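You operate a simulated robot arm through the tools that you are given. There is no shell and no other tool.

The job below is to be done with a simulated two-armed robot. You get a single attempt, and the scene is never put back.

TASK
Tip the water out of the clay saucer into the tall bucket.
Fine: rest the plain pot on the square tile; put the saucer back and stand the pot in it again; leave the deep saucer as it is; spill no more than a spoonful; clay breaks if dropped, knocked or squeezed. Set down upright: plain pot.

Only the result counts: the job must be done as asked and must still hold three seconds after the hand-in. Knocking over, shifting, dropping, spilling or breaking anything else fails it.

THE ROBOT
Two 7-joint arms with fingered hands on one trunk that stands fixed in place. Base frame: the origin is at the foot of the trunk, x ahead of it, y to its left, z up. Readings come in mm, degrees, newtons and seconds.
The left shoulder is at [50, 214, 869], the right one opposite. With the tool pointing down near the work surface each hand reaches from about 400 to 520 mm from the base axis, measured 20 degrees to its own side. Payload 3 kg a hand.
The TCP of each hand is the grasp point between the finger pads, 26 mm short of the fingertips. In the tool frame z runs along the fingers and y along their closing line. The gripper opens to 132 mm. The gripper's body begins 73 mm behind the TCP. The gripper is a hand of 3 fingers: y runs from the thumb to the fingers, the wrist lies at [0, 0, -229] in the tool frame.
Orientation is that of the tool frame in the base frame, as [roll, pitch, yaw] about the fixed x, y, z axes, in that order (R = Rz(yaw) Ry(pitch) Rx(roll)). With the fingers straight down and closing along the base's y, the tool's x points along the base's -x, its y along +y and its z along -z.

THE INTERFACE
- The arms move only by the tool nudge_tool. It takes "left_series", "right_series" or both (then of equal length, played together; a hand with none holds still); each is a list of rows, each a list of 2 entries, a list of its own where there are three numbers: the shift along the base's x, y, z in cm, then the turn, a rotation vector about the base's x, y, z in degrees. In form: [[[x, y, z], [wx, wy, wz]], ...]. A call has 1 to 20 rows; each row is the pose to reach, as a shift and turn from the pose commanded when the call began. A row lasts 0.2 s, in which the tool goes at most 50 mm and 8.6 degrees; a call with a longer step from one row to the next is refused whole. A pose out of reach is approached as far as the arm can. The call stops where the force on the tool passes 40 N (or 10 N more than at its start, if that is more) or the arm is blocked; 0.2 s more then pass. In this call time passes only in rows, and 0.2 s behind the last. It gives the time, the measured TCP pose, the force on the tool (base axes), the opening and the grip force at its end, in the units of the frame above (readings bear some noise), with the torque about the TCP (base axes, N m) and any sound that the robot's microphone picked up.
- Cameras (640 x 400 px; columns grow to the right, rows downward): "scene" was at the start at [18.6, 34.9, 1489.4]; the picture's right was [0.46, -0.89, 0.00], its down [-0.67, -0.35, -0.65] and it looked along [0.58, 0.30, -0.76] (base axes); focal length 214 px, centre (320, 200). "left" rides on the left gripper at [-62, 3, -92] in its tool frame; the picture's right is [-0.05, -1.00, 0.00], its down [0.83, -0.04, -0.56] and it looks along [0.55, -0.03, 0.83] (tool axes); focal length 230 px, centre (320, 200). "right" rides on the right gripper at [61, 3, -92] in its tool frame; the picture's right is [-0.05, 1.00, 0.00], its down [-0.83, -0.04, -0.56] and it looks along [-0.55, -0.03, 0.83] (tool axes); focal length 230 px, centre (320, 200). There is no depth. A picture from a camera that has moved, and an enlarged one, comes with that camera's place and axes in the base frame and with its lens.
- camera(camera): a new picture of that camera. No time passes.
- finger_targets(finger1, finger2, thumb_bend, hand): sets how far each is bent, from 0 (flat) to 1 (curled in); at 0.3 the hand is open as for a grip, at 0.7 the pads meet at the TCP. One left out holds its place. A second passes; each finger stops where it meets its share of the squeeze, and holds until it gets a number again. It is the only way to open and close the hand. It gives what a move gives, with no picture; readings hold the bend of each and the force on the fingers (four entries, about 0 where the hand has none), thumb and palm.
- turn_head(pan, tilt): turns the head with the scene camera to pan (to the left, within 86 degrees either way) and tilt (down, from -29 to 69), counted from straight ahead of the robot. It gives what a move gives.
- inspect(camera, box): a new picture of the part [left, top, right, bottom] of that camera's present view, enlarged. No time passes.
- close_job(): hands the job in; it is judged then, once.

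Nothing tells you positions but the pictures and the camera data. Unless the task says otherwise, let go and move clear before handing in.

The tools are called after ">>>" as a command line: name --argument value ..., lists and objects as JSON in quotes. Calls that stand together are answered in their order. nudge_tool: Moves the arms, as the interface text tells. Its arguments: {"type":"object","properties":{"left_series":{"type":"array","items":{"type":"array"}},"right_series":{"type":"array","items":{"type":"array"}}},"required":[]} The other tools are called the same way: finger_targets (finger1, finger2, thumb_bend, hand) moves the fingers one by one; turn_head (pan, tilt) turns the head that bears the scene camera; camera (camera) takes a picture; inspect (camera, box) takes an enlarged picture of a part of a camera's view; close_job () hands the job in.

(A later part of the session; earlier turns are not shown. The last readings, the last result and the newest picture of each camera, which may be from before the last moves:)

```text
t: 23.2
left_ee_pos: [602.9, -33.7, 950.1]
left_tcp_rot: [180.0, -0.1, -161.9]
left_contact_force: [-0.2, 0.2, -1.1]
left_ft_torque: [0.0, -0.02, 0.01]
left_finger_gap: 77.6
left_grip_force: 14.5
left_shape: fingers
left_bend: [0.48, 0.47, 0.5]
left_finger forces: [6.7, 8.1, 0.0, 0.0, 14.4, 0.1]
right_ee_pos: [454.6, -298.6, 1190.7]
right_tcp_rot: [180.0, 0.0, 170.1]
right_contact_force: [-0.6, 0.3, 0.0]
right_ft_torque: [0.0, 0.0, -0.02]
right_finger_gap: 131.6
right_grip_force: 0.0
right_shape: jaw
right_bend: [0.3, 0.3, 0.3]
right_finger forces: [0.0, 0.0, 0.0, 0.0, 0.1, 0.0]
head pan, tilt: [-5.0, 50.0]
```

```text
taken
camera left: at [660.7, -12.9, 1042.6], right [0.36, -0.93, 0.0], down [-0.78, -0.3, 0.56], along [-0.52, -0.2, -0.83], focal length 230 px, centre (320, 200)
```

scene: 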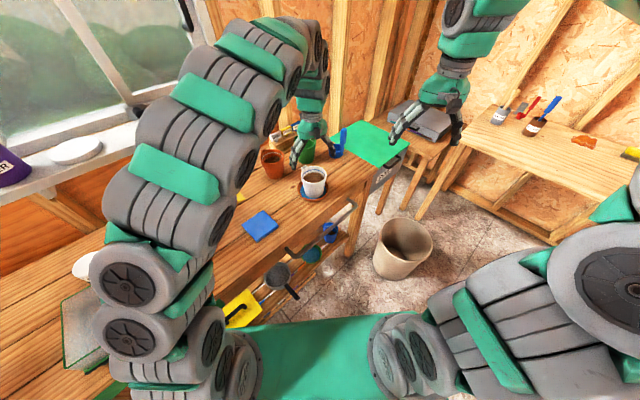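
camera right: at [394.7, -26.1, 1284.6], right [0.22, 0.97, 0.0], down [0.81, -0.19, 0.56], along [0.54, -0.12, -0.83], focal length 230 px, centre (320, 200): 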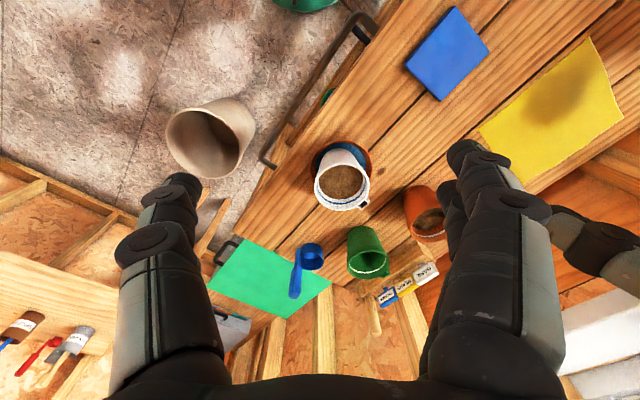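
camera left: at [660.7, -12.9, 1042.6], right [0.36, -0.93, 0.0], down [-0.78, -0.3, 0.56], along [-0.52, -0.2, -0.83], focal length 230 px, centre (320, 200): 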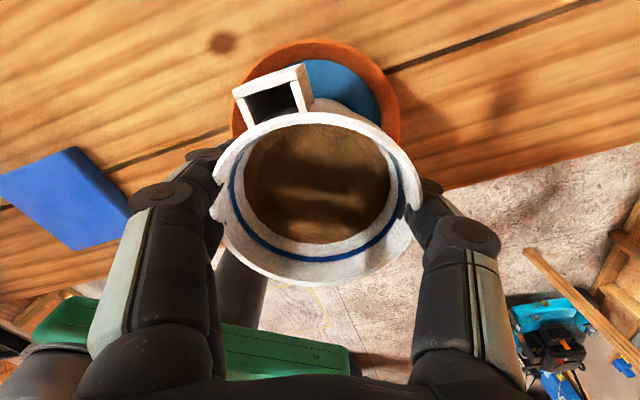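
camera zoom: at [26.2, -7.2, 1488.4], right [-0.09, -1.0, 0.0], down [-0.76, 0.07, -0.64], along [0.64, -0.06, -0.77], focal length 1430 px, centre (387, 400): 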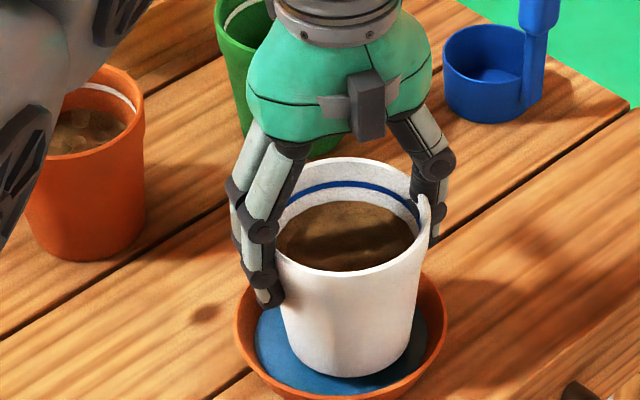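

The pot lifts cleanly with a steady grip. I'll raise it about 7 cm, then carry it across to above the tile.

>>> nudge_tool --left_series '[[[0, 0, 0.7], [0, 0, 0]], [[0, 0, 1.5], [0, 0, 0]], [[0, 0, 2.5], [0, 0, 0]], [[0, 0, 3.5], [0, 0, 0]], [[0, 0, 4.5], [0, 0, 0]], [[0, 0, 5.5], [0, 0, 0]], [[0, 0, 6.5], [0, 0, 0]], [[0, 0, 7], [0, 0, 0]]]'

>>> inspect --camera "scene" --box '[250, 110, 370, 210]'

```text
t: 25.0
left_ee_pos: [603.7, -34.6, 1020.3]
left_tcp_rot: [180.0, -0.1, -161.9]
left_contact_force: [-0.6, 0.6, -1.8]
left_ft_torque: [0.02, 0.01, 0.0]
left_finger_gap: 77.7
left_grip_force: 14.5
left_shape: fingers
left_bend: [0.48, 0.47, 0.5]
left_finger forces: [6.7, 8.1, 0.1, 0.1, 14.5, 0.1]
right_ee_pos: [455.2, -298.1, 1191.0]
right_tcp_rot: [-180.0, 0.0, 170.0]
right_contact_force: [0.1, 0.0, -0.3]
right_ft_torque: [-0.01, -0.01, 0.01]
right_finger_gap: 131.8
right_grip_force: 0.1
right_shape: jaw
right_bend: [0.3, 0.3, 0.3]
right_finger forces: [0.0, 0.0, 0.0, 0.0, 0.1, 0.1]
head pan, tilt: [-5.0, 50.0]
```

```text
4.00 times, centred on (310, 160) of scene
camera zoom: at [26.2, -7.2, 1488.4], right [-0.09, -1.0, 0.0], down [-0.76, 0.07, -0.64], along [0.64, -0.06, -0.77], focal length 858 px, centre (360, 360)
```

zoom: 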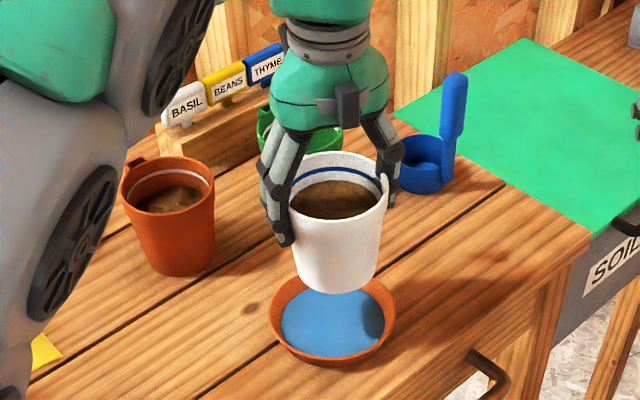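

The pot is up, and the saucer is still in place with its water. I'll carry the pot to above the tile centre (456, 165).

>>> nudge_tool --left_series '[[[-0.7, 0.9, 0], [0, 0, 0]], [[-1.9, 2.5, 0], [0, 0, 0]], [[-3.2, 4.3, 0], [0, 0, 0]], [[-4.5, 6.1, 0], [0, 0, 0]], [[-5.8, 7.9, 0], [0, 0, 0]], [[-7.1, 9.7, 0], [0, 0, 0]], [[-8.4, 11.5, 0], [0, 0, 0]], [[-9.7, 13.3, 0], [0, 0, 0]], [[-11.0, 15.1, 0], [0, 0, 0]], [[-12.3, 16.9, 0], [0, 0, 0]], [[-13.5, 18.4, 0], [0, 0, 0]], [[-14.3, 19.4, 0], [0, 0, 0]], [[-14.7, 19.9, 0], [0, 0, 0]]]'

>>> camera --camera "left"

>>> camera --camera "scene"

>>> inspect --camera "scene" --box '[200, 150, 320, 250]'

```text
t: 27.8
left_ee_pos: [455.2, 165.1, 1020.8]
left_tcp_rot: [-180.0, 0.0, -162.0]
left_contact_force: [-0.1, 0.5, -1.3]
left_ft_torque: [0.02, 0.03, 0.0]
left_finger_gap: 77.6
left_grip_force: 15.1
left_shape: fingers
left_bend: [0.48, 0.47, 0.5]
left_finger forces: [7.1, 8.3, 0.0, 0.0, 14.2, 0.0]
right_ee_pos: [455.3, -298.9, 1192.3]
right_tcp_rot: [179.9, 0.0, 170.1]
right_contact_force: [0.3, 0.2, 0.1]
right_ft_torque: [-0.01, 0.01, 0.01]
right_finger_gap: 131.9
right_grip_force: 0.0
right_shape: jaw
right_bend: [0.3, 0.3, 0.3]
right_finger forces: [0.0, 0.1, 0.0, 0.0, 0.0, 0.0]
head pan, tilt: [-5.0, 50.0]
```

```text
taken
camera left: at [514.1, 185.9, 1113.0], right [0.36, -0.93, 0.0], down [-0.78, -0.3, 0.56], along [-0.52, -0.2, -0.83], focal length 230 px, centre (320, 200)
```

left: 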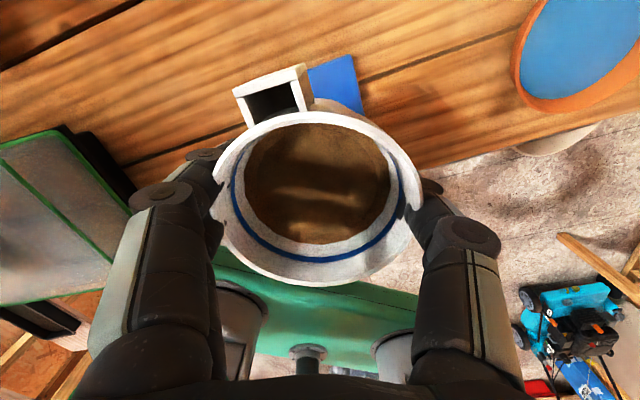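

```text
taken
```

scene: 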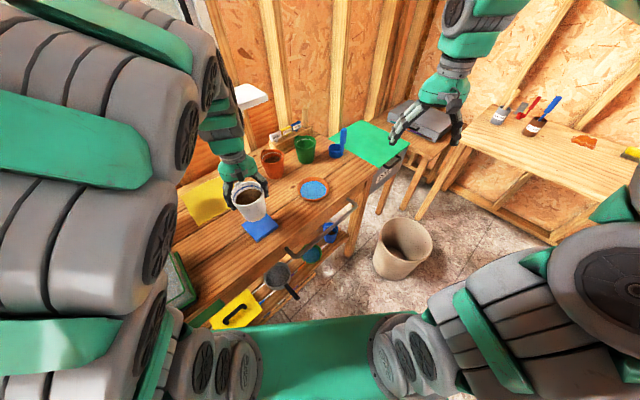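

```text
4.00 times, centred on (260, 200) of scene
camera zoom: at [26.2, -7.2, 1488.4], right [-0.09, -1.0, 0.0], down [-0.76, 0.07, -0.64], along [0.64, -0.06, -0.77], focal length 858 px, centre (560, 200)
```

zoom: 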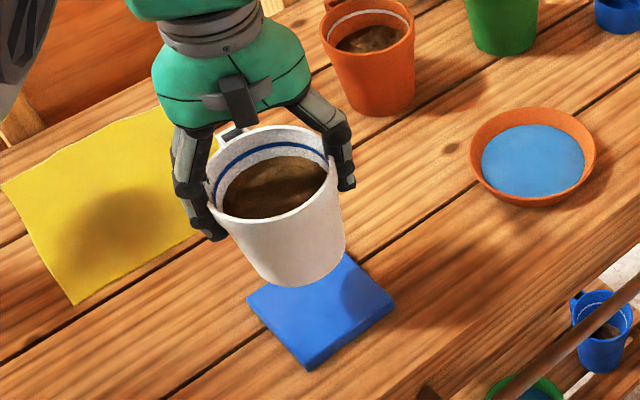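

The pot hangs over the tile, and the saucer sits around (608, -32) untouched. I'll lower the pot close to the tile, then settle it slowly.

>>> nudge_tool --left_series '[[[0.1, 0, -0.7], [0, 0, 0]], [[0.1, 0, -1.7], [0, 0, 0]], [[0.1, 0, -2.7], [0, 0, 0]], [[0.1, 0, -3.7], [0, 0, 0]], [[0.1, 0, -4.7], [0, 0, 0]], [[0.1, 0, -5.5], [0, 0, 0]], [[0.1, 0, -6.0], [0, 0, 0]], [[0.1, 0, -6.4], [0, 0, 0]]]'

>>> inspect --camera "scene" --box '[210, 160, 310, 240]'

```text
t: 29.6
left_ee_pos: [455.4, 164.9, 955.6]
left_tcp_rot: [180.0, -0.1, -161.9]
left_contact_force: [-0.4, 0.5, -1.2]
left_ft_torque: [-0.02, -0.04, 0.01]
left_finger_gap: 77.6
left_grip_force: 15.0
left_shape: fingers
left_bend: [0.48, 0.47, 0.5]
left_finger forces: [7.0, 8.3, 0.0, 0.1, 14.1, 0.0]
right_ee_pos: [455.2, -298.2, 1192.2]
right_tcp_rot: [-180.0, 0.0, 170.2]
right_contact_force: [-0.3, 0.3, -0.9]
right_ft_torque: [-0.02, -0.02, 0.0]
right_finger_gap: 132.0
right_grip_force: 0.1
right_shape: jaw
right_bend: [0.3, 0.3, 0.3]
right_finger forces: [0.0, 0.0, 0.0, 0.0, 0.0, 0.1]
head pan, tilt: [-5.0, 50.0]
```

```text
5.00 times, centred on (260, 200) of scene
camera zoom: at [26.2, -7.2, 1488.4], right [-0.09, -1.0, 0.0], down [-0.76, 0.07, -0.64], along [0.64, -0.06, -0.77], focal length 1072 px, centre (620, 200)
```

zoom: 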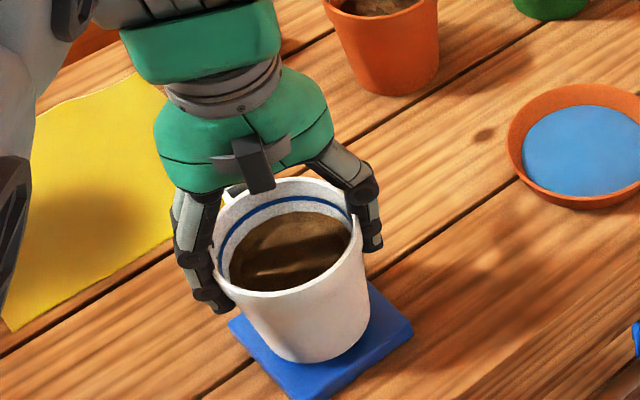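

It's a few millimetres above the tile. I'll creep down while watching the vertical force.

>>> nudge_tool --left_series '[[[0, 0, -0.15], [0, 0, 0]], [[0, 0, -0.3], [0, 0, 0]], [[0, 0, -0.45], [0, 0, 0]]]'

>>> nudge_tool --left_series '[[[0, 0, -0.1], [0, 0, 0]], [[0, 0, -0.2], [0, 0, 0]]]'

```text
t: 30.4
left_ee_pos: [456.9, 165.1, 951.7]
left_tcp_rot: [180.0, 0.1, -161.8]
left_contact_force: [0.0, -0.6, -1.9]
left_ft_torque: [-0.02, -0.01, 0.02]
left_finger_gap: 77.4
left_grip_force: 13.9
left_shape: fingers
left_bend: [0.48, 0.47, 0.5]
left_finger forces: [7.0, 8.1, 0.1, 0.1, 14.2, 0.1]
right_ee_pos: [453.5, -299.1, 1191.9]
right_tcp_rot: [180.0, 0.1, 170.0]
right_contact_force: [0.1, -0.1, -0.1]
right_ft_torque: [0.0, 0.01, -0.02]
right_finger_gap: 132.0
right_grip_force: 0.0
right_shape: jaw
right_bend: [0.3, 0.3, 0.3]
right_finger forces: [0.1, 0.1, 0.0, 0.0, 0.0, 0.0]
head pan, tilt: [-5.0, 50.0]
```

```text
t: 31.0
left_ee_pos: [456.6, 165.1, 949.5]
left_tcp_rot: [180.0, 0.0, -162.0]
left_contact_force: [-0.9, -0.7, 3.8]
left_ft_torque: [0.14, 0.06, 0.03]
left_finger_gap: 77.1
left_grip_force: 14.7
left_shape: fingers
left_bend: [0.48, 0.47, 0.51]
left_finger forces: [6.9, 8.1, 0.1, 0.0, 14.5, 0.0]
right_ee_pos: [455.7, -299.6, 1191.2]
right_tcp_rot: [179.9, 0.0, 170.1]
right_contact_force: [0.6, -0.5, 0.2]
right_ft_torque: [0.0, 0.01, 0.0]
right_finger_gap: 132.1
right_grip_force: 0.1
right_shape: jaw
right_bend: [0.3, 0.3, 0.3]
right_finger forces: [0.0, 0.0, 0.0, 0.1, 0.1, 0.0]
head pan, tilt: [-5.0, 50.0]
```

The pot touches the tile (+3.8 N upward). I'll release in small steps.

>>> finger_targets --hand "left" --finger1 0.48 --finger2 0.46 --thumb_bend 0.48

>>> finger_targets --hand "left" --finger1 0.4 --finger2 0.4 --thumb_bend 0.4

>>> finger_targets --hand "left" --finger1 0.3 --finger2 0.3 --thumb_bend 0.3

>>> inspect --camera "scene" --box '[210, 160, 310, 240]'

>>> camera --camera "left"

```text
t: 32.0
left_ee_pos: [455.8, 165.8, 949.3]
left_tcp_rot: [-180.0, 0.0, -162.0]
left_contact_force: [0.7, -1.0, 2.0]
left_ft_torque: [0.06, -0.02, 0.03]
left_finger_gap: 80.6
left_grip_force: 3.9
left_shape: fingers
left_bend: [0.47, 0.45, 0.47]
left_finger forces: [1.5, 2.1, 0.0, 0.0, 4.2, 0.1]
right_ee_pos: [455.0, -299.0, 1191.5]
right_tcp_rot: [-180.0, 0.0, 170.2]
right_contact_force: [0.1, -0.5, 0.3]
right_ft_torque: [0.01, 0.01, 0.02]
right_finger_gap: 131.8
right_grip_force: 0.0
right_shape: jaw
right_bend: [0.3, 0.3, 0.3]
right_finger forces: [0.0, 0.0, 0.0, 0.0, 0.0, 0.1]
head pan, tilt: [-5.0, 50.0]
```

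```text
t: 33.0
left_ee_pos: [457.7, 164.5, 949.7]
left_tcp_rot: [180.0, -0.1, -162.0]
left_contact_force: [-0.1, 0.2, 0.3]
left_ft_torque: [0.0, -0.03, 0.01]
left_finger_gap: 100.6
left_grip_force: 0.0
left_shape: fingers
left_bend: [0.4, 0.4, 0.4]
left_finger forces: [0.0, 0.0, 0.1, 0.1, 0.1, 0.0]
right_ee_pos: [454.6, -298.2, 1192.1]
right_tcp_rot: [180.0, 0.0, 170.1]
right_contact_force: [0.5, -0.4, 0.1]
right_ft_torque: [-0.02, 0.0, -0.01]
right_finger_gap: 131.9
right_grip_force: 0.1
right_shape: jaw
right_bend: [0.3, 0.3, 0.3]
right_finger forces: [0.1, 0.0, 0.0, 0.0, 0.0, 0.1]
head pan, tilt: [-5.0, 50.0]
```

```text
t: 34.0
left_ee_pos: [456.7, 165.1, 950.0]
left_tcp_rot: [180.0, 0.0, -161.9]
left_contact_force: [1.1, 0.1, 0.0]
left_ft_torque: [-0.01, 0.0, 0.0]
left_finger_gap: 133.9
left_grip_force: 0.1
left_shape: fingers
left_bend: [0.3, 0.3, 0.3]
left_finger forces: [0.0, 0.0, 0.0, 0.0, 0.0, 0.0]
right_ee_pos: [455.8, -298.8, 1190.5]
right_tcp_rot: [-180.0, 0.0, 170.1]
right_contact_force: [0.3, 0.1, -0.4]
right_ft_torque: [0.01, 0.0, -0.02]
right_finger_gap: 131.8
right_grip_force: 0.0
right_shape: jaw
right_bend: [0.3, 0.3, 0.3]
right_finger forces: [0.1, 0.0, 0.1, 0.1, 0.0, 0.1]
head pan, tilt: [-5.0, 50.0]
```

```text
5.00 times, centred on (260, 200) of scene
camera zoom: at [26.2, -7.2, 1488.4], right [-0.09, -1.0, 0.0], down [-0.76, 0.07, -0.64], along [0.64, -0.06, -0.77], focal length 1072 px, centre (620, 200)
```

zoom: 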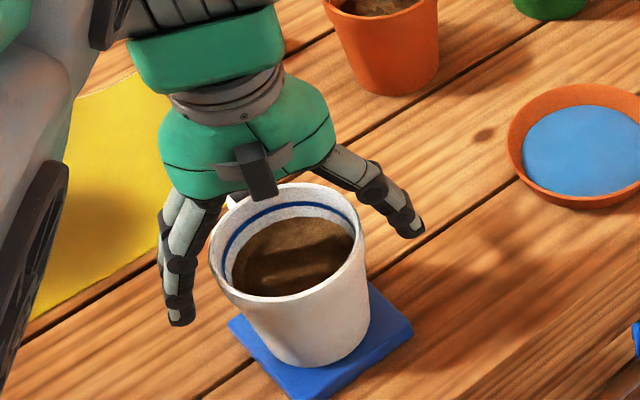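

```text
taken
camera left: at [515.2, 186.0, 1042.4], right [0.36, -0.93, 0.0], down [-0.78, -0.3, 0.56], along [-0.52, -0.2, -0.83], focal length 230 px, centre (320, 200)
```

left: 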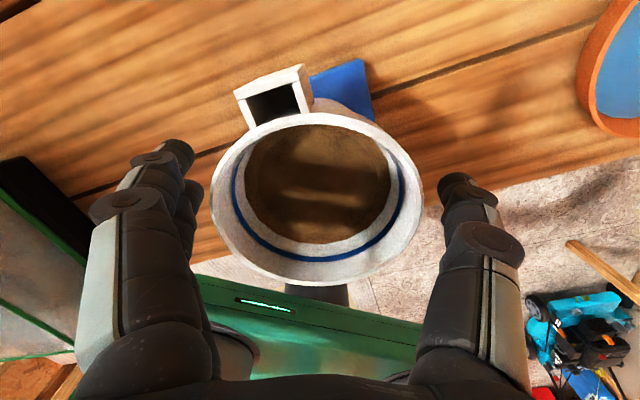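

The pot stands upright on the tile and is released. I'll raise the left hand clear and bring the right hand toward the saucer for a close look. I place the bucket rim at about (602, -563, 379), Ø≈305.

>>> nudge_tool --left_series '[[[0, 0, 1.5], [0, 0, 0]], [[0, 0, 3], [0, 0, 0]], [[0, 0, 4.5], [0, 0, 0]], [[0, 0, 6], [0, 0, 0]], [[0, 0, 7.5], [0, 0, 0]], [[0, 0, 9], [0, 0, 0]], [[0, 0, 11], [0, 0, 0]], [[0, 0, 13], [0, 0, 0]], [[0, 3, 13], [0, 0, 0]], [[0, 6, 13], [0, 0, 0]], [[0, 8, 13], [0, 0, 0]]]' --right_series '[[[1, 2, -1], [0, 0, 0]], [[2, 4.5, -2.5], [0, 0, 0]], [[3, 7, -4], [0, 0, 0]], [[4, 9.5, -5.5], [0, 0, 0]], [[5, 12, -7], [0, 0, 0]], [[6, 14.5, -8.5], [0, 0, 0]], [[7, 17, -10], [0, 0, 0]], [[7.5, 19.5, -11.5], [0, 0, 0]], [[8, 22, -13], [0, 0, 0]], [[8.5, 24, -14], [0, 0, 0]], [[8.5, 25.4, -14], [0, 0, 0]]]'

>>> camera --camera "right"

>>> inspect --camera "right" --box '[240, 80, 400, 220]'

>>> camera --camera "scene"

>>> inspect --camera "scene" --box '[280, 160, 350, 210]'

```text
t: 36.4
left_ee_pos: [456.6, 246.2, 1081.0]
left_tcp_rot: [-180.0, 0.0, -161.9]
left_contact_force: [0.0, 0.8, 0.1]
left_ft_torque: [-0.04, 0.0, 0.01]
left_finger_gap: 134.0
left_grip_force: 0.1
left_shape: fingers
left_bend: [0.3, 0.3, 0.3]
left_finger forces: [0.1, 0.0, 0.1, 0.0, 0.0, 0.1]
right_ee_pos: [539.1, -45.9, 1052.6]
right_tcp_rot: [-180.0, -0.1, 170.1]
right_contact_force: [-0.7, -0.4, 0.3]
right_ft_torque: [-0.01, 0.0, 0.0]
right_finger_gap: 132.0
right_grip_force: 0.1
right_shape: jaw
right_bend: [0.3, 0.3, 0.3]
right_finger forces: [0.0, 0.0, 0.1, 0.0, 0.0, 0.0]
head pan, tilt: [-5.0, 50.0]
```

```text
taken
camera right: at [479.7, -33.0, 1144.6], right [0.22, 0.97, 0.0], down [0.81, -0.19, 0.56], along [0.54, -0.12, -0.83], focal length 230 px, centre (320, 200)
```

right: 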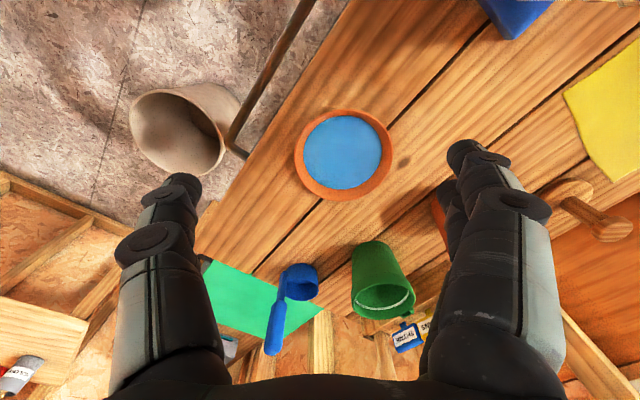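

```text
2.86 times, centred on (320, 150) of right
camera zoom: at [479.7, -33.0, 1144.6], right [0.22, 0.97, 0.0], down [0.81, -0.19, 0.56], along [0.54, -0.12, -0.83], focal length 657 px, centre (320, 343)
```

zoom: 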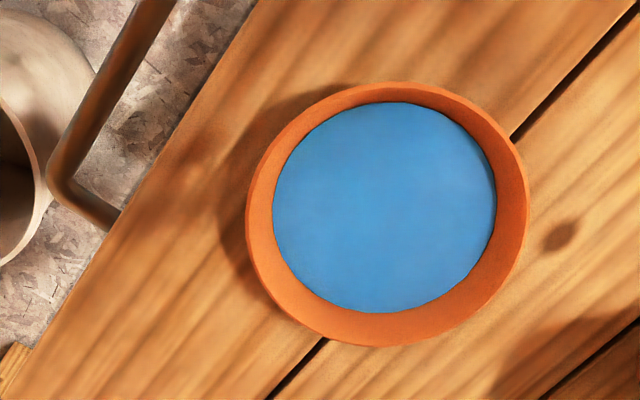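

```text
taken
```

scene: 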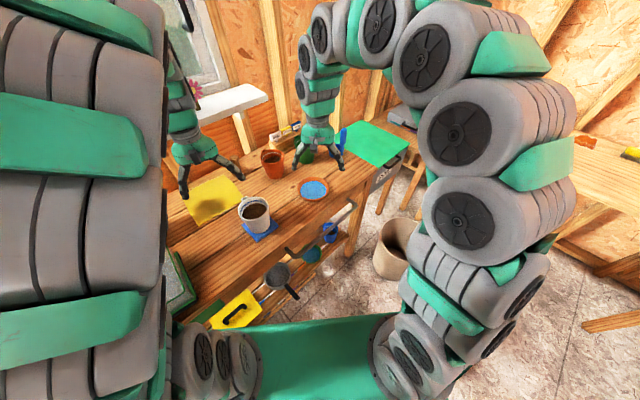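

```text
8.00 times, centred on (315, 185) of scene
camera zoom: at [26.2, -7.2, 1488.4], right [-0.09, -1.0, 0.0], down [-0.76, 0.07, -0.64], along [0.64, -0.06, -0.77], focal length 1716 px, centre (360, 320)
```

zoom: 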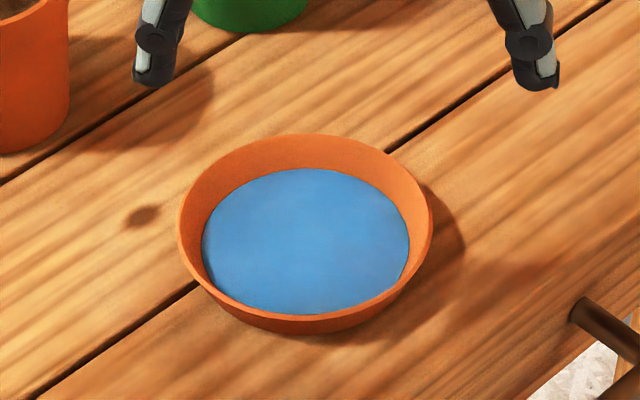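

The saucer with water is now fully visible: about Ø125, centre near y=-30, x≈605. I'll check x from the left camera, which looks from the far side.

>>> camera --camera "left"

>>> inspect --camera "left" --box '[480, 0, 640, 120]'

```text
taken
camera left: at [515.6, 266.3, 1172.6], right [0.36, -0.93, 0.0], down [-0.78, -0.3, 0.56], along [-0.52, -0.2, -0.83], focal length 230 px, centre (320, 200)
```

left: 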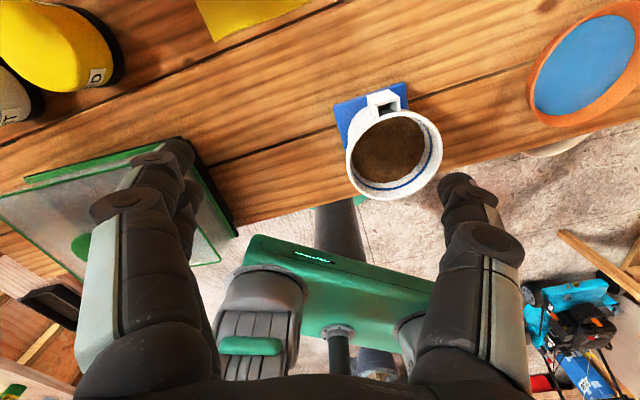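

```text
3.33 times, centred on (560, 60) of left
camera zoom: at [515.6, 266.3, 1172.6], right [0.36, -0.93, 0.0], down [-0.78, -0.3, 0.56], along [-0.52, -0.2, -0.83], focal length 767 px, centre (-480, 667)
```

zoom: 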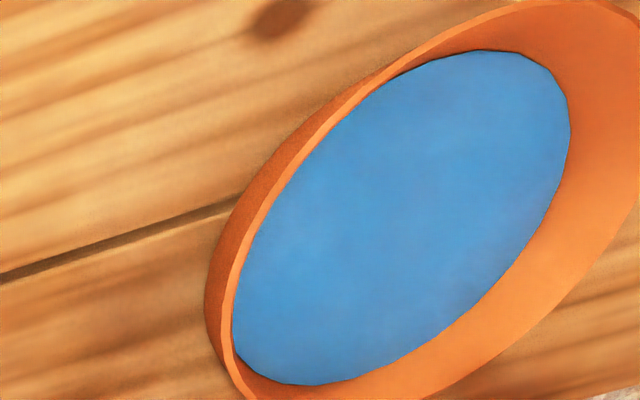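

Estimates agree on the saucer at about (607, -30). Before gripping it I'll rehearse the pour motion with the empty right hand over the bucket, to be sure the arm can reach and tip there.

>>> nudge_tool --right_series '[[[0.5, -2, 0], [0, 0, -1.5]], [[1, -6, 0], [0, 0, -3]], [[1.5, -10, 0], [0, 0, -4.5]], [[2, -14, 0], [0, 0, -6]], [[2.5, -18, 0], [0, 0, -7.5]], [[3, -22, 0], [0, 0, -9]], [[3.5, -26, -1], [0, 0, -10.5]], [[4, -30, -2], [0, 0, -12]], [[4.7, -34, -3], [0, 0, -13.5]], [[5.4, -38, -4], [0, 0, -15]], [[6.1, -42, -5], [0, 0, -17]], [[6.8, -46, -6], [0, 0, -19]], [[7.6, -49.5, -8], [0, 0, -20.5]], [[8.8, -53, -10], [0, 0, -22]], [[8.8, -53.3, -13], [0, 0, -22]], [[8.8, -53.3, -17], [0, 0, -22]], [[8.8, -53.3, -21], [0, 0, -22]]]'

>>> camera --camera "scene"

>>> camera --camera "right"

```text
t: 40.0
left_ee_pos: [456.8, 244.4, 1079.8]
left_tcp_rot: [179.9, 0.0, -161.9]
left_contact_force: [0.7, -0.2, -0.1]
left_ft_torque: [0.01, 0.0, -0.02]
left_finger_gap: 134.1
left_grip_force: 0.1
left_shape: fingers
left_bend: [0.3, 0.3, 0.3]
left_finger forces: [0.1, 0.0, 0.0, 0.0, 0.1, 0.0]
right_ee_pos: [628.2, -578.4, 841.3]
right_tcp_rot: [180.0, 0.0, 148.2]
right_contact_force: [0.5, 0.1, 0.3]
right_ft_torque: [-0.03, -0.01, 0.0]
right_finger_gap: 132.2
right_grip_force: 0.0
right_shape: jaw
right_bend: [0.3, 0.3, 0.3]
right_finger forces: [0.1, 0.0, 0.0, 0.0, 0.1, 0.0]
head pan, tilt: [-5.0, 50.0]
```

```text
taken
```

scene: 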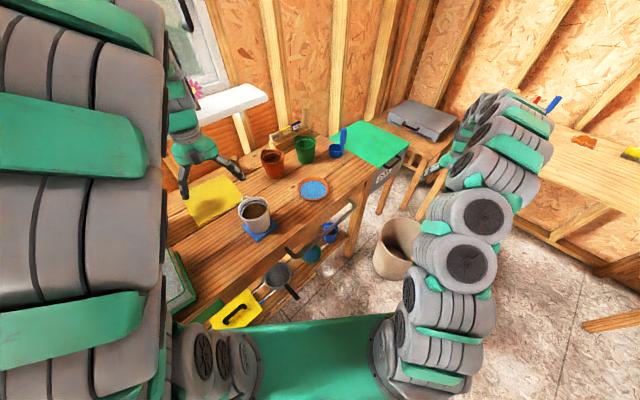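

```text
taken
camera right: at [577.3, -544.3, 933.8], right [0.57, 0.82, 0.0], down [0.68, -0.48, 0.56], along [0.46, -0.32, -0.83], focal length 230 px, centre (320, 200)
```

right: 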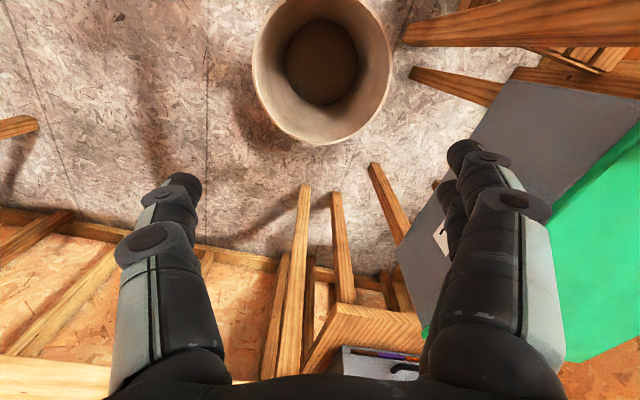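

The hand reaches over the bucket, which lies right below. I'll lower it to pouring height and rehearse the tip.

>>> nudge_tool --right_series '[[[0, 0, -3], [0, 0, 0]], [[0, 0, -7], [0, 0, 0]], [[0, 0, -11], [0, 0, 0]], [[0, 0, -15], [0, 0, 0]], [[0, 0, -19], [0, 0, 0]], [[0, 0, -23], [0, 0, 0]], [[0, 0, -26], [0, 0, 0]]]'

>>> nudge_tool --right_series '[[[0, 0, 0], [-3.7, -5.95, 0]], [[0, 0, 0], [-7.4, -11.9, 0]], [[0, 0, 0], [-11.1, -17.85, 0]], [[0, 0, 0], [-14.8, -23.8, 0]], [[0, 0, 0], [-18.5, -29.75, 0]], [[0, 0, 0], [-22.2, -35.7, 0]], [[0, 0, 0], [-25.9, -41.65, 0]], [[0, 0, 0], [-29.6, -47.6, 0]], [[0, 0, 0], [-33.3, -53.55, 0]], [[0, 0, 0], [-37, -59.5, 0]], [[0, 0, 0], [-40.7, -65.45, 0]], [[0, 0, 0], [-44.4, -71.4, 0]], [[0, 0, 0], [-48.1, -77.35, 0]], [[0, 0, 0], [-51.8, -83.3, 0]]]'

>>> camera --camera "scene"

```text
t: 41.6
left_ee_pos: [457.1, 244.2, 1079.2]
left_tcp_rot: [-180.0, 0.0, -162.0]
left_contact_force: [-0.6, 0.5, -0.7]
left_ft_torque: [-0.03, 0.01, 0.01]
left_finger_gap: 134.0
left_grip_force: 0.1
left_shape: fingers
left_bend: [0.3, 0.3, 0.3]
left_finger forces: [0.0, 0.0, 0.0, 0.0, 0.0, 0.0]
right_ee_pos: [627.2, -577.7, 581.8]
right_tcp_rot: [180.0, -0.2, 148.1]
right_contact_force: [-0.5, -0.1, 0.7]
right_ft_torque: [-0.01, -0.02, 0.0]
right_finger_gap: 131.9
right_grip_force: 0.1
right_shape: jaw
right_bend: [0.3, 0.3, 0.3]
right_finger forces: [0.0, 0.1, 0.0, 0.0, 0.0, 0.1]
head pan, tilt: [-5.0, 50.0]
```

```text
t: 44.6
left_ee_pos: [457.2, 244.6, 1080.0]
left_tcp_rot: [-180.0, 0.0, -161.9]
left_contact_force: [-0.4, 0.5, 0.2]
left_ft_torque: [0.0, 0.0, 0.0]
left_finger_gap: 134.0
left_grip_force: 0.0
left_shape: fingers
left_bend: [0.3, 0.3, 0.3]
left_finger forces: [0.0, 0.1, 0.1, 0.0, 0.0, 0.1]
right_ee_pos: [629.2, -577.4, 582.8]
right_tcp_rot: [0.6, 81.7, -31.3]
right_contact_force: [0.6, -0.7, -0.3]
right_ft_torque: [-0.01, -0.02, 0.01]
right_finger_gap: 131.7
right_grip_force: 0.0
right_shape: jaw
right_bend: [0.3, 0.3, 0.3]
right_finger forces: [0.0, 0.0, 0.0, 0.1, 0.0, 0.0]
head pan, tilt: [-5.0, 50.0]
```

```text
taken
```

scene: 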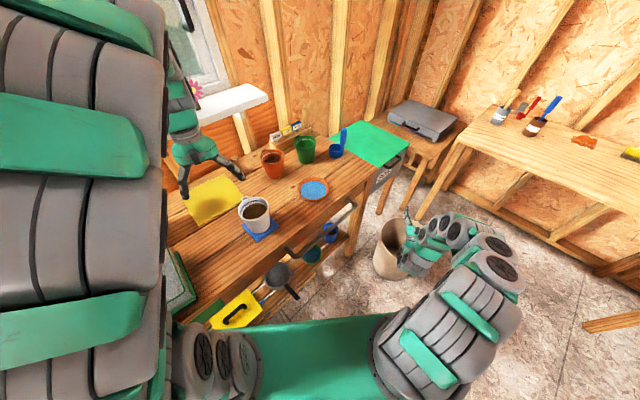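

The tip works to nearly 100° in place. I'll check the hand's position relative to the bucket opening.

>>> inspect --camera "scene" --box '[340, 180, 500, 290]'

>>> camera --camera "right"

```text
3.64 times, centred on (420, 235) of scene
camera zoom: at [26.3, -7.1, 1488.4], right [-0.09, -1.0, 0.0], down [-0.76, 0.07, -0.64], along [0.64, -0.06, -0.77], focal length 780 px, centre (-44, 73)
```

zoom: 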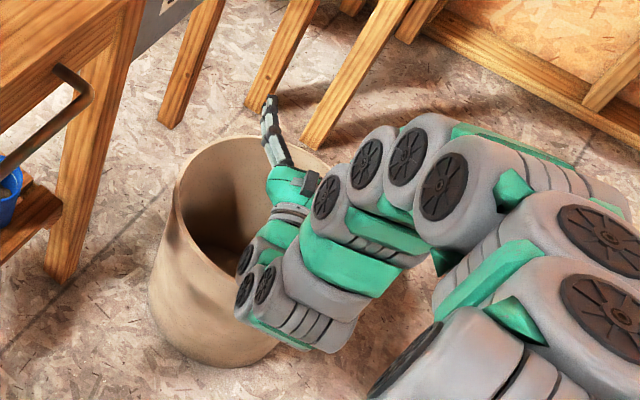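

```text
taken
camera right: at [559.9, -532.1, 508.5], right [0.52, 0.85, 0.05], down [-0.59, 0.32, 0.74], along [0.62, -0.42, 0.67], focal length 230 px, centre (320, 200)
```

right: 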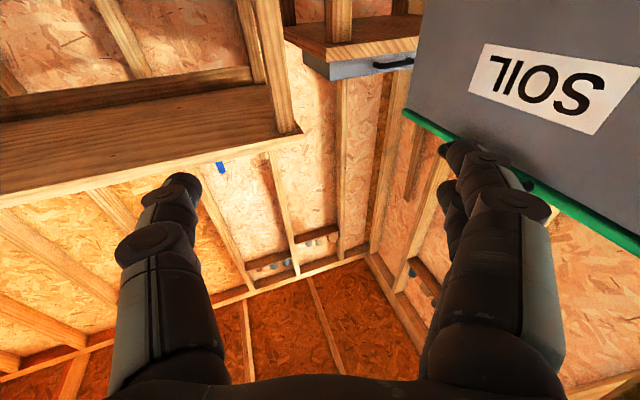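

The rehearsal shows the stream will fall well inside the bucket. I'll untilt, rise, and return to above the saucer with the same yaw.

>>> nudge_tool --right_series '[[[0, 0, 0], [3.7, 5.95, 0]], [[0, 0, 0], [7.4, 11.9, 0]], [[0, 0, 0], [11.1, 17.85, 0]], [[0, 0, 0], [14.8, 23.8, 0]], [[0, 0, 0], [18.5, 29.75, 0]], [[0, 0, 0], [22.2, 35.7, 0]], [[0, 0, 0], [25.9, 41.65, 0]], [[0, 0, 0], [29.6, 47.6, 0]], [[0, 0, 0], [33.3, 53.55, 0]], [[0, 0, 0], [37, 59.5, 0]], [[0, 0, 0], [40.7, 65.45, 0]], [[0, 0, 0], [44.4, 71.4, 0]], [[0, 0, 0], [48.1, 77.35, 0]], [[0, 0, 0], [51.8, 83.3, 0]], [[0, 0, 4], [51.8, 83.3, 0]], [[0, 0, 8], [51.8, 83.3, 0]], [[0, 0, 12], [51.8, 83.3, 0]], [[0, 0, 16], [51.8, 83.3, 0]], [[0, 0, 20], [51.8, 83.3, 0]], [[0, 0, 24], [51.8, 83.3, 0]]]'

>>> nudge_tool --right_series '[[[0, 0, 4], [0, 0, 0]], [[0, 0, 8], [0, 0, 0]], [[0, 0, 12], [0, 0, 0]], [[0, 2, 15], [0, 0, 0]], [[0, 6, 17], [0, 0, 0]], [[0, 10, 18], [0, 0, 0]], [[0, 14, 18], [0, 0, 0]], [[0, 18, 18], [0, 0, 0]], [[0, 22, 18], [0, 0, 0]], [[0, 26, 18], [0, 0, 0]], [[-0.5, 30, 18], [0, 0, 0]], [[-1, 34, 18], [0, 0, 0]], [[-1.5, 38, 18], [0, 0, 0]], [[-1.7, 42, 18], [0, 0, 0]], [[-1.9, 46, 18], [0, 0, 0]], [[-2, 50, 18], [0, 0, 0]], [[-2, 53, 18], [0, 0, 0]], [[-2, 54.7, 18], [0, 0, 0]]]'

>>> camera --camera "right"

>>> camera --camera "scene"

```text
t: 48.8
left_ee_pos: [458.2, 244.9, 1079.8]
left_tcp_rot: [-180.0, 0.0, -161.8]
left_contact_force: [-0.4, -0.6, -0.1]
left_ft_torque: [0.02, -0.01, -0.01]
left_finger_gap: 133.9
left_grip_force: 0.1
left_shape: fingers
left_bend: [0.3, 0.3, 0.3]
left_finger forces: [0.1, 0.1, 0.1, 0.0, 0.1, 0.1]
right_ee_pos: [628.4, -578.5, 822.0]
right_tcp_rot: [-179.9, -0.1, 148.1]
right_contact_force: [-0.5, 0.0, 0.4]
right_ft_torque: [0.02, -0.03, 0.01]
right_finger_gap: 132.0
right_grip_force: 0.0
right_shape: jaw
right_bend: [0.3, 0.3, 0.3]
right_finger forces: [0.0, 0.0, 0.0, 0.0, 0.0, 0.0]
head pan, tilt: [-5.0, 50.0]
```

```text
t: 52.6
left_ee_pos: [457.0, 244.8, 1080.6]
left_tcp_rot: [-180.0, 0.0, -161.9]
left_contact_force: [1.1, -0.9, -0.4]
left_ft_torque: [-0.05, -0.02, 0.0]
left_finger_gap: 134.1
left_grip_force: 0.1
left_shape: fingers
left_bend: [0.3, 0.3, 0.3]
left_finger forces: [0.0, 0.0, 0.1, 0.1, 0.1, 0.1]
right_ee_pos: [607.8, -32.4, 1001.8]
right_tcp_rot: [-180.0, -0.1, 148.1]
right_contact_force: [-0.5, -0.2, 0.0]
right_ft_torque: [-0.04, -0.01, -0.01]
right_finger_gap: 131.8
right_grip_force: 0.0
right_shape: jaw
right_bend: [0.3, 0.3, 0.3]
right_finger forces: [0.0, 0.0, 0.0, 0.0, 0.0, 0.0]
head pan, tilt: [-5.0, 50.0]
```

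```text
taken
camera right: at [557.2, 3.0, 1093.9], right [0.57, 0.82, 0.0], down [0.68, -0.48, 0.55], along [0.46, -0.32, -0.83], focal length 230 px, centre (320, 200)
```

right: 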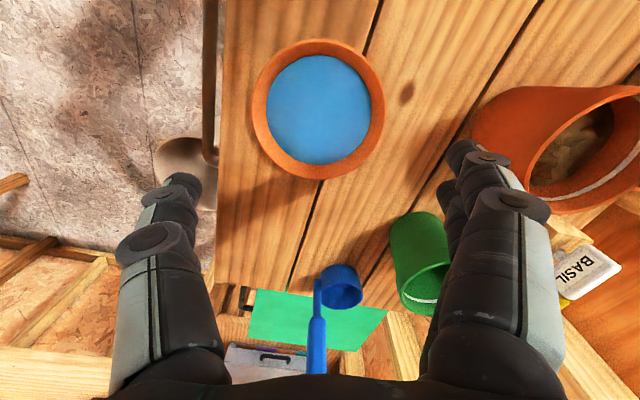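

```text
taken
```

scene: 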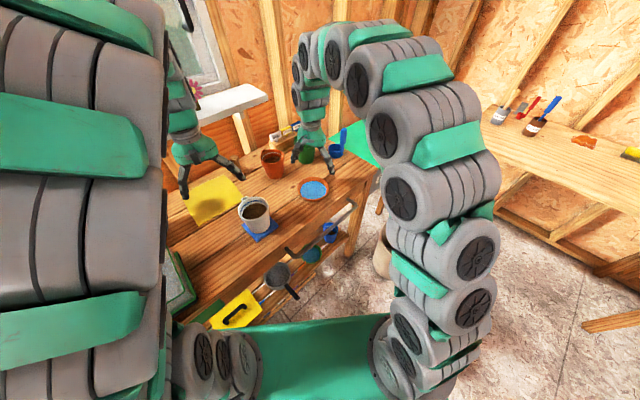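

The hand is back above the saucer. I'll measure its offset from the hand in close-up.

>>> inspect --camera "right" --box '[230, 20, 410, 200]'

>>> inspect --camera "scene" --box '[270, 130, 350, 210]'

```text
2.22 times, centred on (320, 110) of right
camera zoom: at [557.2, 3.0, 1093.9], right [0.57, 0.82, 0.0], down [0.68, -0.48, 0.55], along [0.46, -0.32, -0.83], focal length 511 px, centre (320, 400)
```

zoom: 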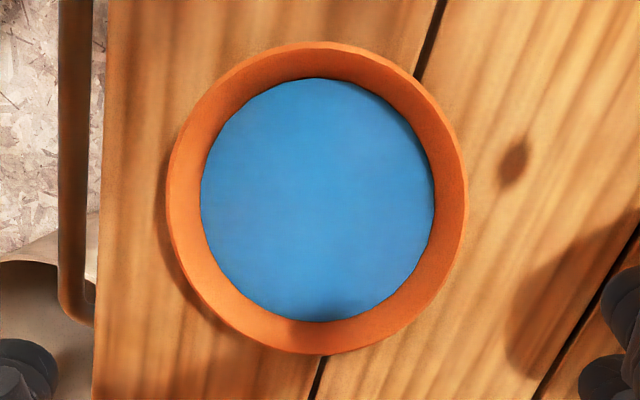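

```text
5.00 times, centred on (310, 170) of scene
camera zoom: at [26.2, -7.2, 1488.4], right [-0.09, -1.0, 0.0], down [-0.76, 0.07, -0.64], along [0.64, -0.06, -0.77], focal length 1072 px, centre (370, 350)
```

zoom: 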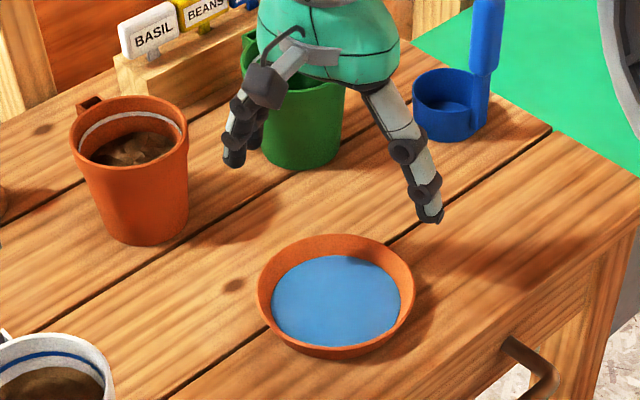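

The saucer centre comes out at about (603.5, -32), rim z≈872. I'll open slightly wider, shift onto the centre, and go down part-way.

>>> finger_targets --hand "right" --finger1 0.28 --finger2 0.28 --thumb_bend 0.28

>>> nudge_tool --right_series '[[[-0.2, 0, -1], [0, 0, 0]], [[-0.4, 0.1, -2.5], [0, 0, 0]], [[-0.43, 0.1, -4], [0, 0, 0]], [[-0.43, 0.1, -5.5], [0, 0, 0]], [[-0.43, 0.1, -7], [0, 0, 0]]]'

>>> camera --camera "right"

>>> inspect --camera "scene" --box '[270, 140, 350, 210]'

```text
t: 53.6
left_ee_pos: [457.5, 244.4, 1078.8]
left_tcp_rot: [179.9, 0.0, -161.8]
left_contact_force: [0.4, -0.2, 0.5]
left_ft_torque: [-0.04, 0.01, 0.01]
left_finger_gap: 134.0
left_grip_force: 0.2
left_shape: fingers
left_bend: [0.3, 0.3, 0.3]
left_finger forces: [0.1, 0.1, 0.0, 0.0, 0.0, 0.0]
right_ee_pos: [607.7, -32.0, 1001.6]
right_tcp_rot: [-179.9, 0.1, 148.1]
right_contact_force: [-0.2, 0.5, -1.1]
right_ft_torque: [0.0, -0.01, 0.01]
right_finger_gap: 138.4
right_grip_force: 0.1
right_shape: fingers
right_bend: [0.28, 0.28, 0.28]
right_finger forces: [0.1, 0.0, 0.1, 0.1, 0.1, 0.0]
head pan, tilt: [-5.0, 50.0]
```

```text
t: 54.8
left_ee_pos: [457.3, 245.5, 1080.1]
left_tcp_rot: [-180.0, 0.0, -161.9]
left_contact_force: [0.2, -0.7, -0.4]
left_ft_torque: [0.02, -0.01, 0.01]
left_finger_gap: 134.0
left_grip_force: 0.0
left_shape: fingers
left_bend: [0.3, 0.3, 0.3]
left_finger forces: [0.0, 0.0, 0.1, 0.0, 0.1, 0.0]
right_ee_pos: [603.3, -30.1, 932.1]
right_tcp_rot: [-179.9, 0.0, 148.1]
right_contact_force: [0.1, 0.4, -0.6]
right_ft_torque: [0.0, -0.01, 0.0]
right_finger_gap: 138.3
right_grip_force: 0.1
right_shape: fingers
right_bend: [0.28, 0.28, 0.28]
right_finger forces: [0.1, 0.0, 0.1, 0.0, 0.0, 0.0]
head pan, tilt: [-5.0, 50.0]
```

```text
taken
camera right: at [552.5, 4.1, 1023.7], right [0.57, 0.82, 0.0], down [0.68, -0.48, 0.56], along [0.46, -0.32, -0.83], focal length 230 px, centre (320, 200)
```

right: 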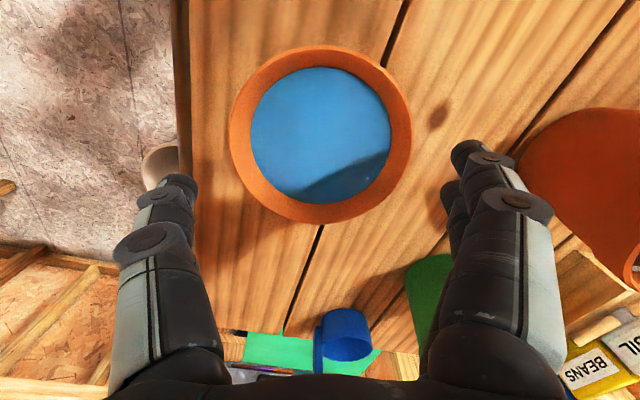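

```text
5.71 times, centred on (310, 175) of scene
camera zoom: at [26.2, -7.2, 1488.4], right [-0.09, -1.0, 0.0], down [-0.76, 0.07, -0.64], along [0.64, -0.06, -0.77], focal length 1226 px, centre (377, 343)
```

zoom: 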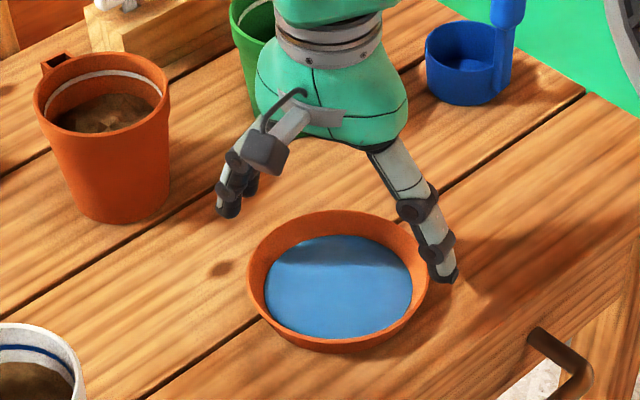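

The hand is centred over the saucer (it reads (604, -32)). I'll descend slowly so the fingertips straddle the rim.

>>> nudge_tool --right_series '[[[0, 0, -0.8], [0, 0, 0]], [[0, 0, -1.6], [0, 0, 0]], [[0, 0, -2.4], [0, 0, 0]], [[0, 0, -3.2], [0, 0, 0]], [[0, 0, -4.0], [0, 0, 0]], [[0, 0, -4.6], [0, 0, 0]], [[0, 0, -5.0], [0, 0, 0]]]'

>>> camera --camera "right"

>>> inspect --camera "scene" --box '[280, 150, 350, 210]'

```text
t: 56.4
left_ee_pos: [456.2, 244.1, 1080.1]
left_tcp_rot: [179.9, 0.0, -161.8]
left_contact_force: [-0.3, 0.1, -0.2]
left_ft_torque: [0.02, 0.01, 0.0]
left_finger_gap: 134.0
left_grip_force: 0.0
left_shape: fingers
left_bend: [0.3, 0.3, 0.3]
left_finger forces: [0.0, 0.1, 0.0, 0.1, 0.0, 0.0]
right_ee_pos: [601.5, -29.3, 882.3]
right_tcp_rot: [-180.0, 0.0, 148.1]
right_contact_force: [0.2, -0.3, 0.2]
right_ft_torque: [-0.04, -0.01, 0.01]
right_finger_gap: 138.6
right_grip_force: 0.1
right_shape: fingers
right_bend: [0.28, 0.28, 0.28]
right_finger forces: [0.0, 0.0, 0.0, 0.1, 0.1, 0.1]
head pan, tilt: [-5.0, 50.0]
```

```text
taken
camera right: at [552.7, 4.3, 974.3], right [0.57, 0.82, 0.0], down [0.68, -0.48, 0.56], along [0.46, -0.32, -0.83], focal length 230 px, centre (320, 200)
```

right: 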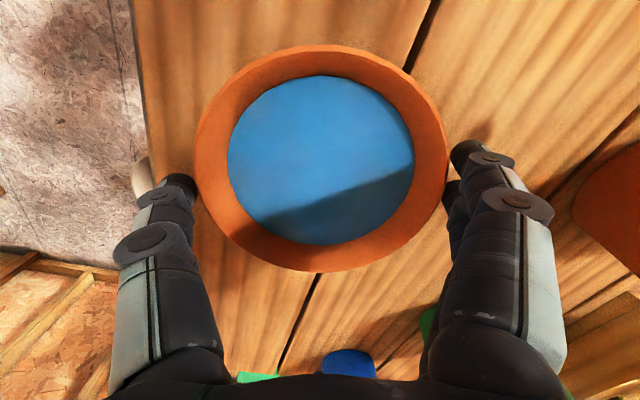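

```text
6.67 times, centred on (315, 180) of scene
camera zoom: at [26.2, -7.2, 1488.4], right [-0.09, -1.0, 0.0], down [-0.76, 0.07, -0.64], along [0.64, -0.06, -0.77], focal length 1430 px, centre (353, 333)
```

zoom: 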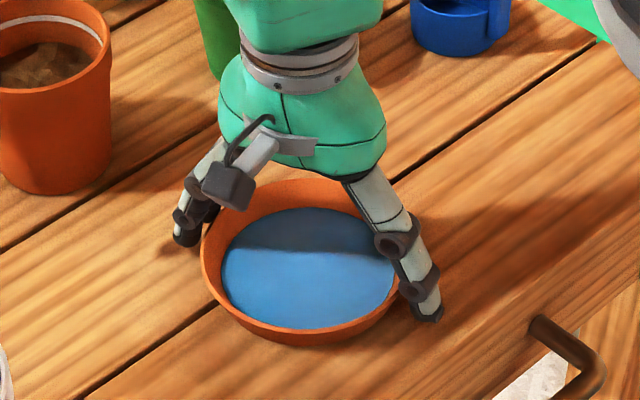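

Everything is clear and centred within 2 mm; the rim sits about 9 mm below the grasp point. I'll make a small correction, then close step by step.

>>> nudge_tool --right_series '[[[0.1, -0.05, -0.15], [0, 0, 0]], [[0.2, -0.1, -0.3], [0, 0, 0]]]'

>>> finger_targets --hand "right" --finger1 0.32 --finger2 0.32 --thumb_bend 0.32

>>> finger_targets --hand "right" --finger1 0.34 --finger2 0.34 --thumb_bend 0.34

```text
t: 57.0
left_ee_pos: [457.7, 243.8, 1079.2]
left_tcp_rot: [180.0, 0.0, -161.9]
left_contact_force: [-0.2, 0.6, -0.3]
left_ft_torque: [-0.02, 0.0, 0.01]
left_finger_gap: 133.8
left_grip_force: 0.0
left_shape: fingers
left_bend: [0.3, 0.3, 0.3]
left_finger forces: [0.0, 0.0, 0.0, 0.0, 0.0, 0.1]
right_ee_pos: [605.1, -30.6, 878.7]
right_tcp_rot: [-180.0, 0.0, 148.2]
right_contact_force: [-0.3, 0.0, 0.3]
right_ft_torque: [0.0, -0.04, 0.03]
right_finger_gap: 138.4
right_grip_force: 0.1
right_shape: fingers
right_bend: [0.28, 0.28, 0.28]
right_finger forces: [0.0, 0.0, 0.1, 0.0, 0.1, 0.0]
head pan, tilt: [-5.0, 50.0]
```

```text
t: 58.0
left_ee_pos: [458.3, 244.8, 1081.1]
left_tcp_rot: [-180.0, 0.0, -161.9]
left_contact_force: [-0.1, 0.6, -0.6]
left_ft_torque: [-0.01, 0.03, -0.02]
left_finger_gap: 134.4
left_grip_force: 0.1
left_shape: fingers
left_bend: [0.3, 0.3, 0.3]
left_finger forces: [0.0, 0.0, 0.1, 0.0, 0.1, 0.0]
right_ee_pos: [604.8, -31.4, 879.4]
right_tcp_rot: [180.0, 0.0, 148.1]
right_contact_force: [0.7, 0.0, -1.0]
right_ft_torque: [0.01, 0.0, 0.05]
right_finger_gap: 128.7
right_grip_force: 0.2
right_shape: fingers
right_bend: [0.32, 0.32, 0.32]
right_finger forces: [0.1, 0.0, 0.0, 0.0, 0.0, 0.0]
head pan, tilt: [-5.0, 50.0]
```

```text
t: 59.0
left_ee_pos: [457.6, 244.5, 1080.6]
left_tcp_rot: [179.9, 0.0, -161.9]
left_contact_force: [-0.4, -0.4, -0.4]
left_ft_torque: [0.02, -0.01, -0.01]
left_finger_gap: 133.8
left_grip_force: 0.0
left_shape: fingers
left_bend: [0.3, 0.3, 0.3]
left_finger forces: [0.0, 0.1, 0.0, 0.0, 0.0, 0.0]
right_ee_pos: [604.9, -30.0, 879.7]
right_tcp_rot: [-180.0, 0.0, 148.1]
right_contact_force: [-0.1, -0.4, 0.0]
right_ft_torque: [-0.01, 0.0, -0.02]
right_finger_gap: 125.5
right_grip_force: 1.3
right_shape: fingers
right_bend: [0.33, 0.34, 0.33]
right_finger forces: [1.2, 0.0, 0.0, 0.0, 1.3, 0.0]
head pan, tilt: [-5.0, 50.0]
```

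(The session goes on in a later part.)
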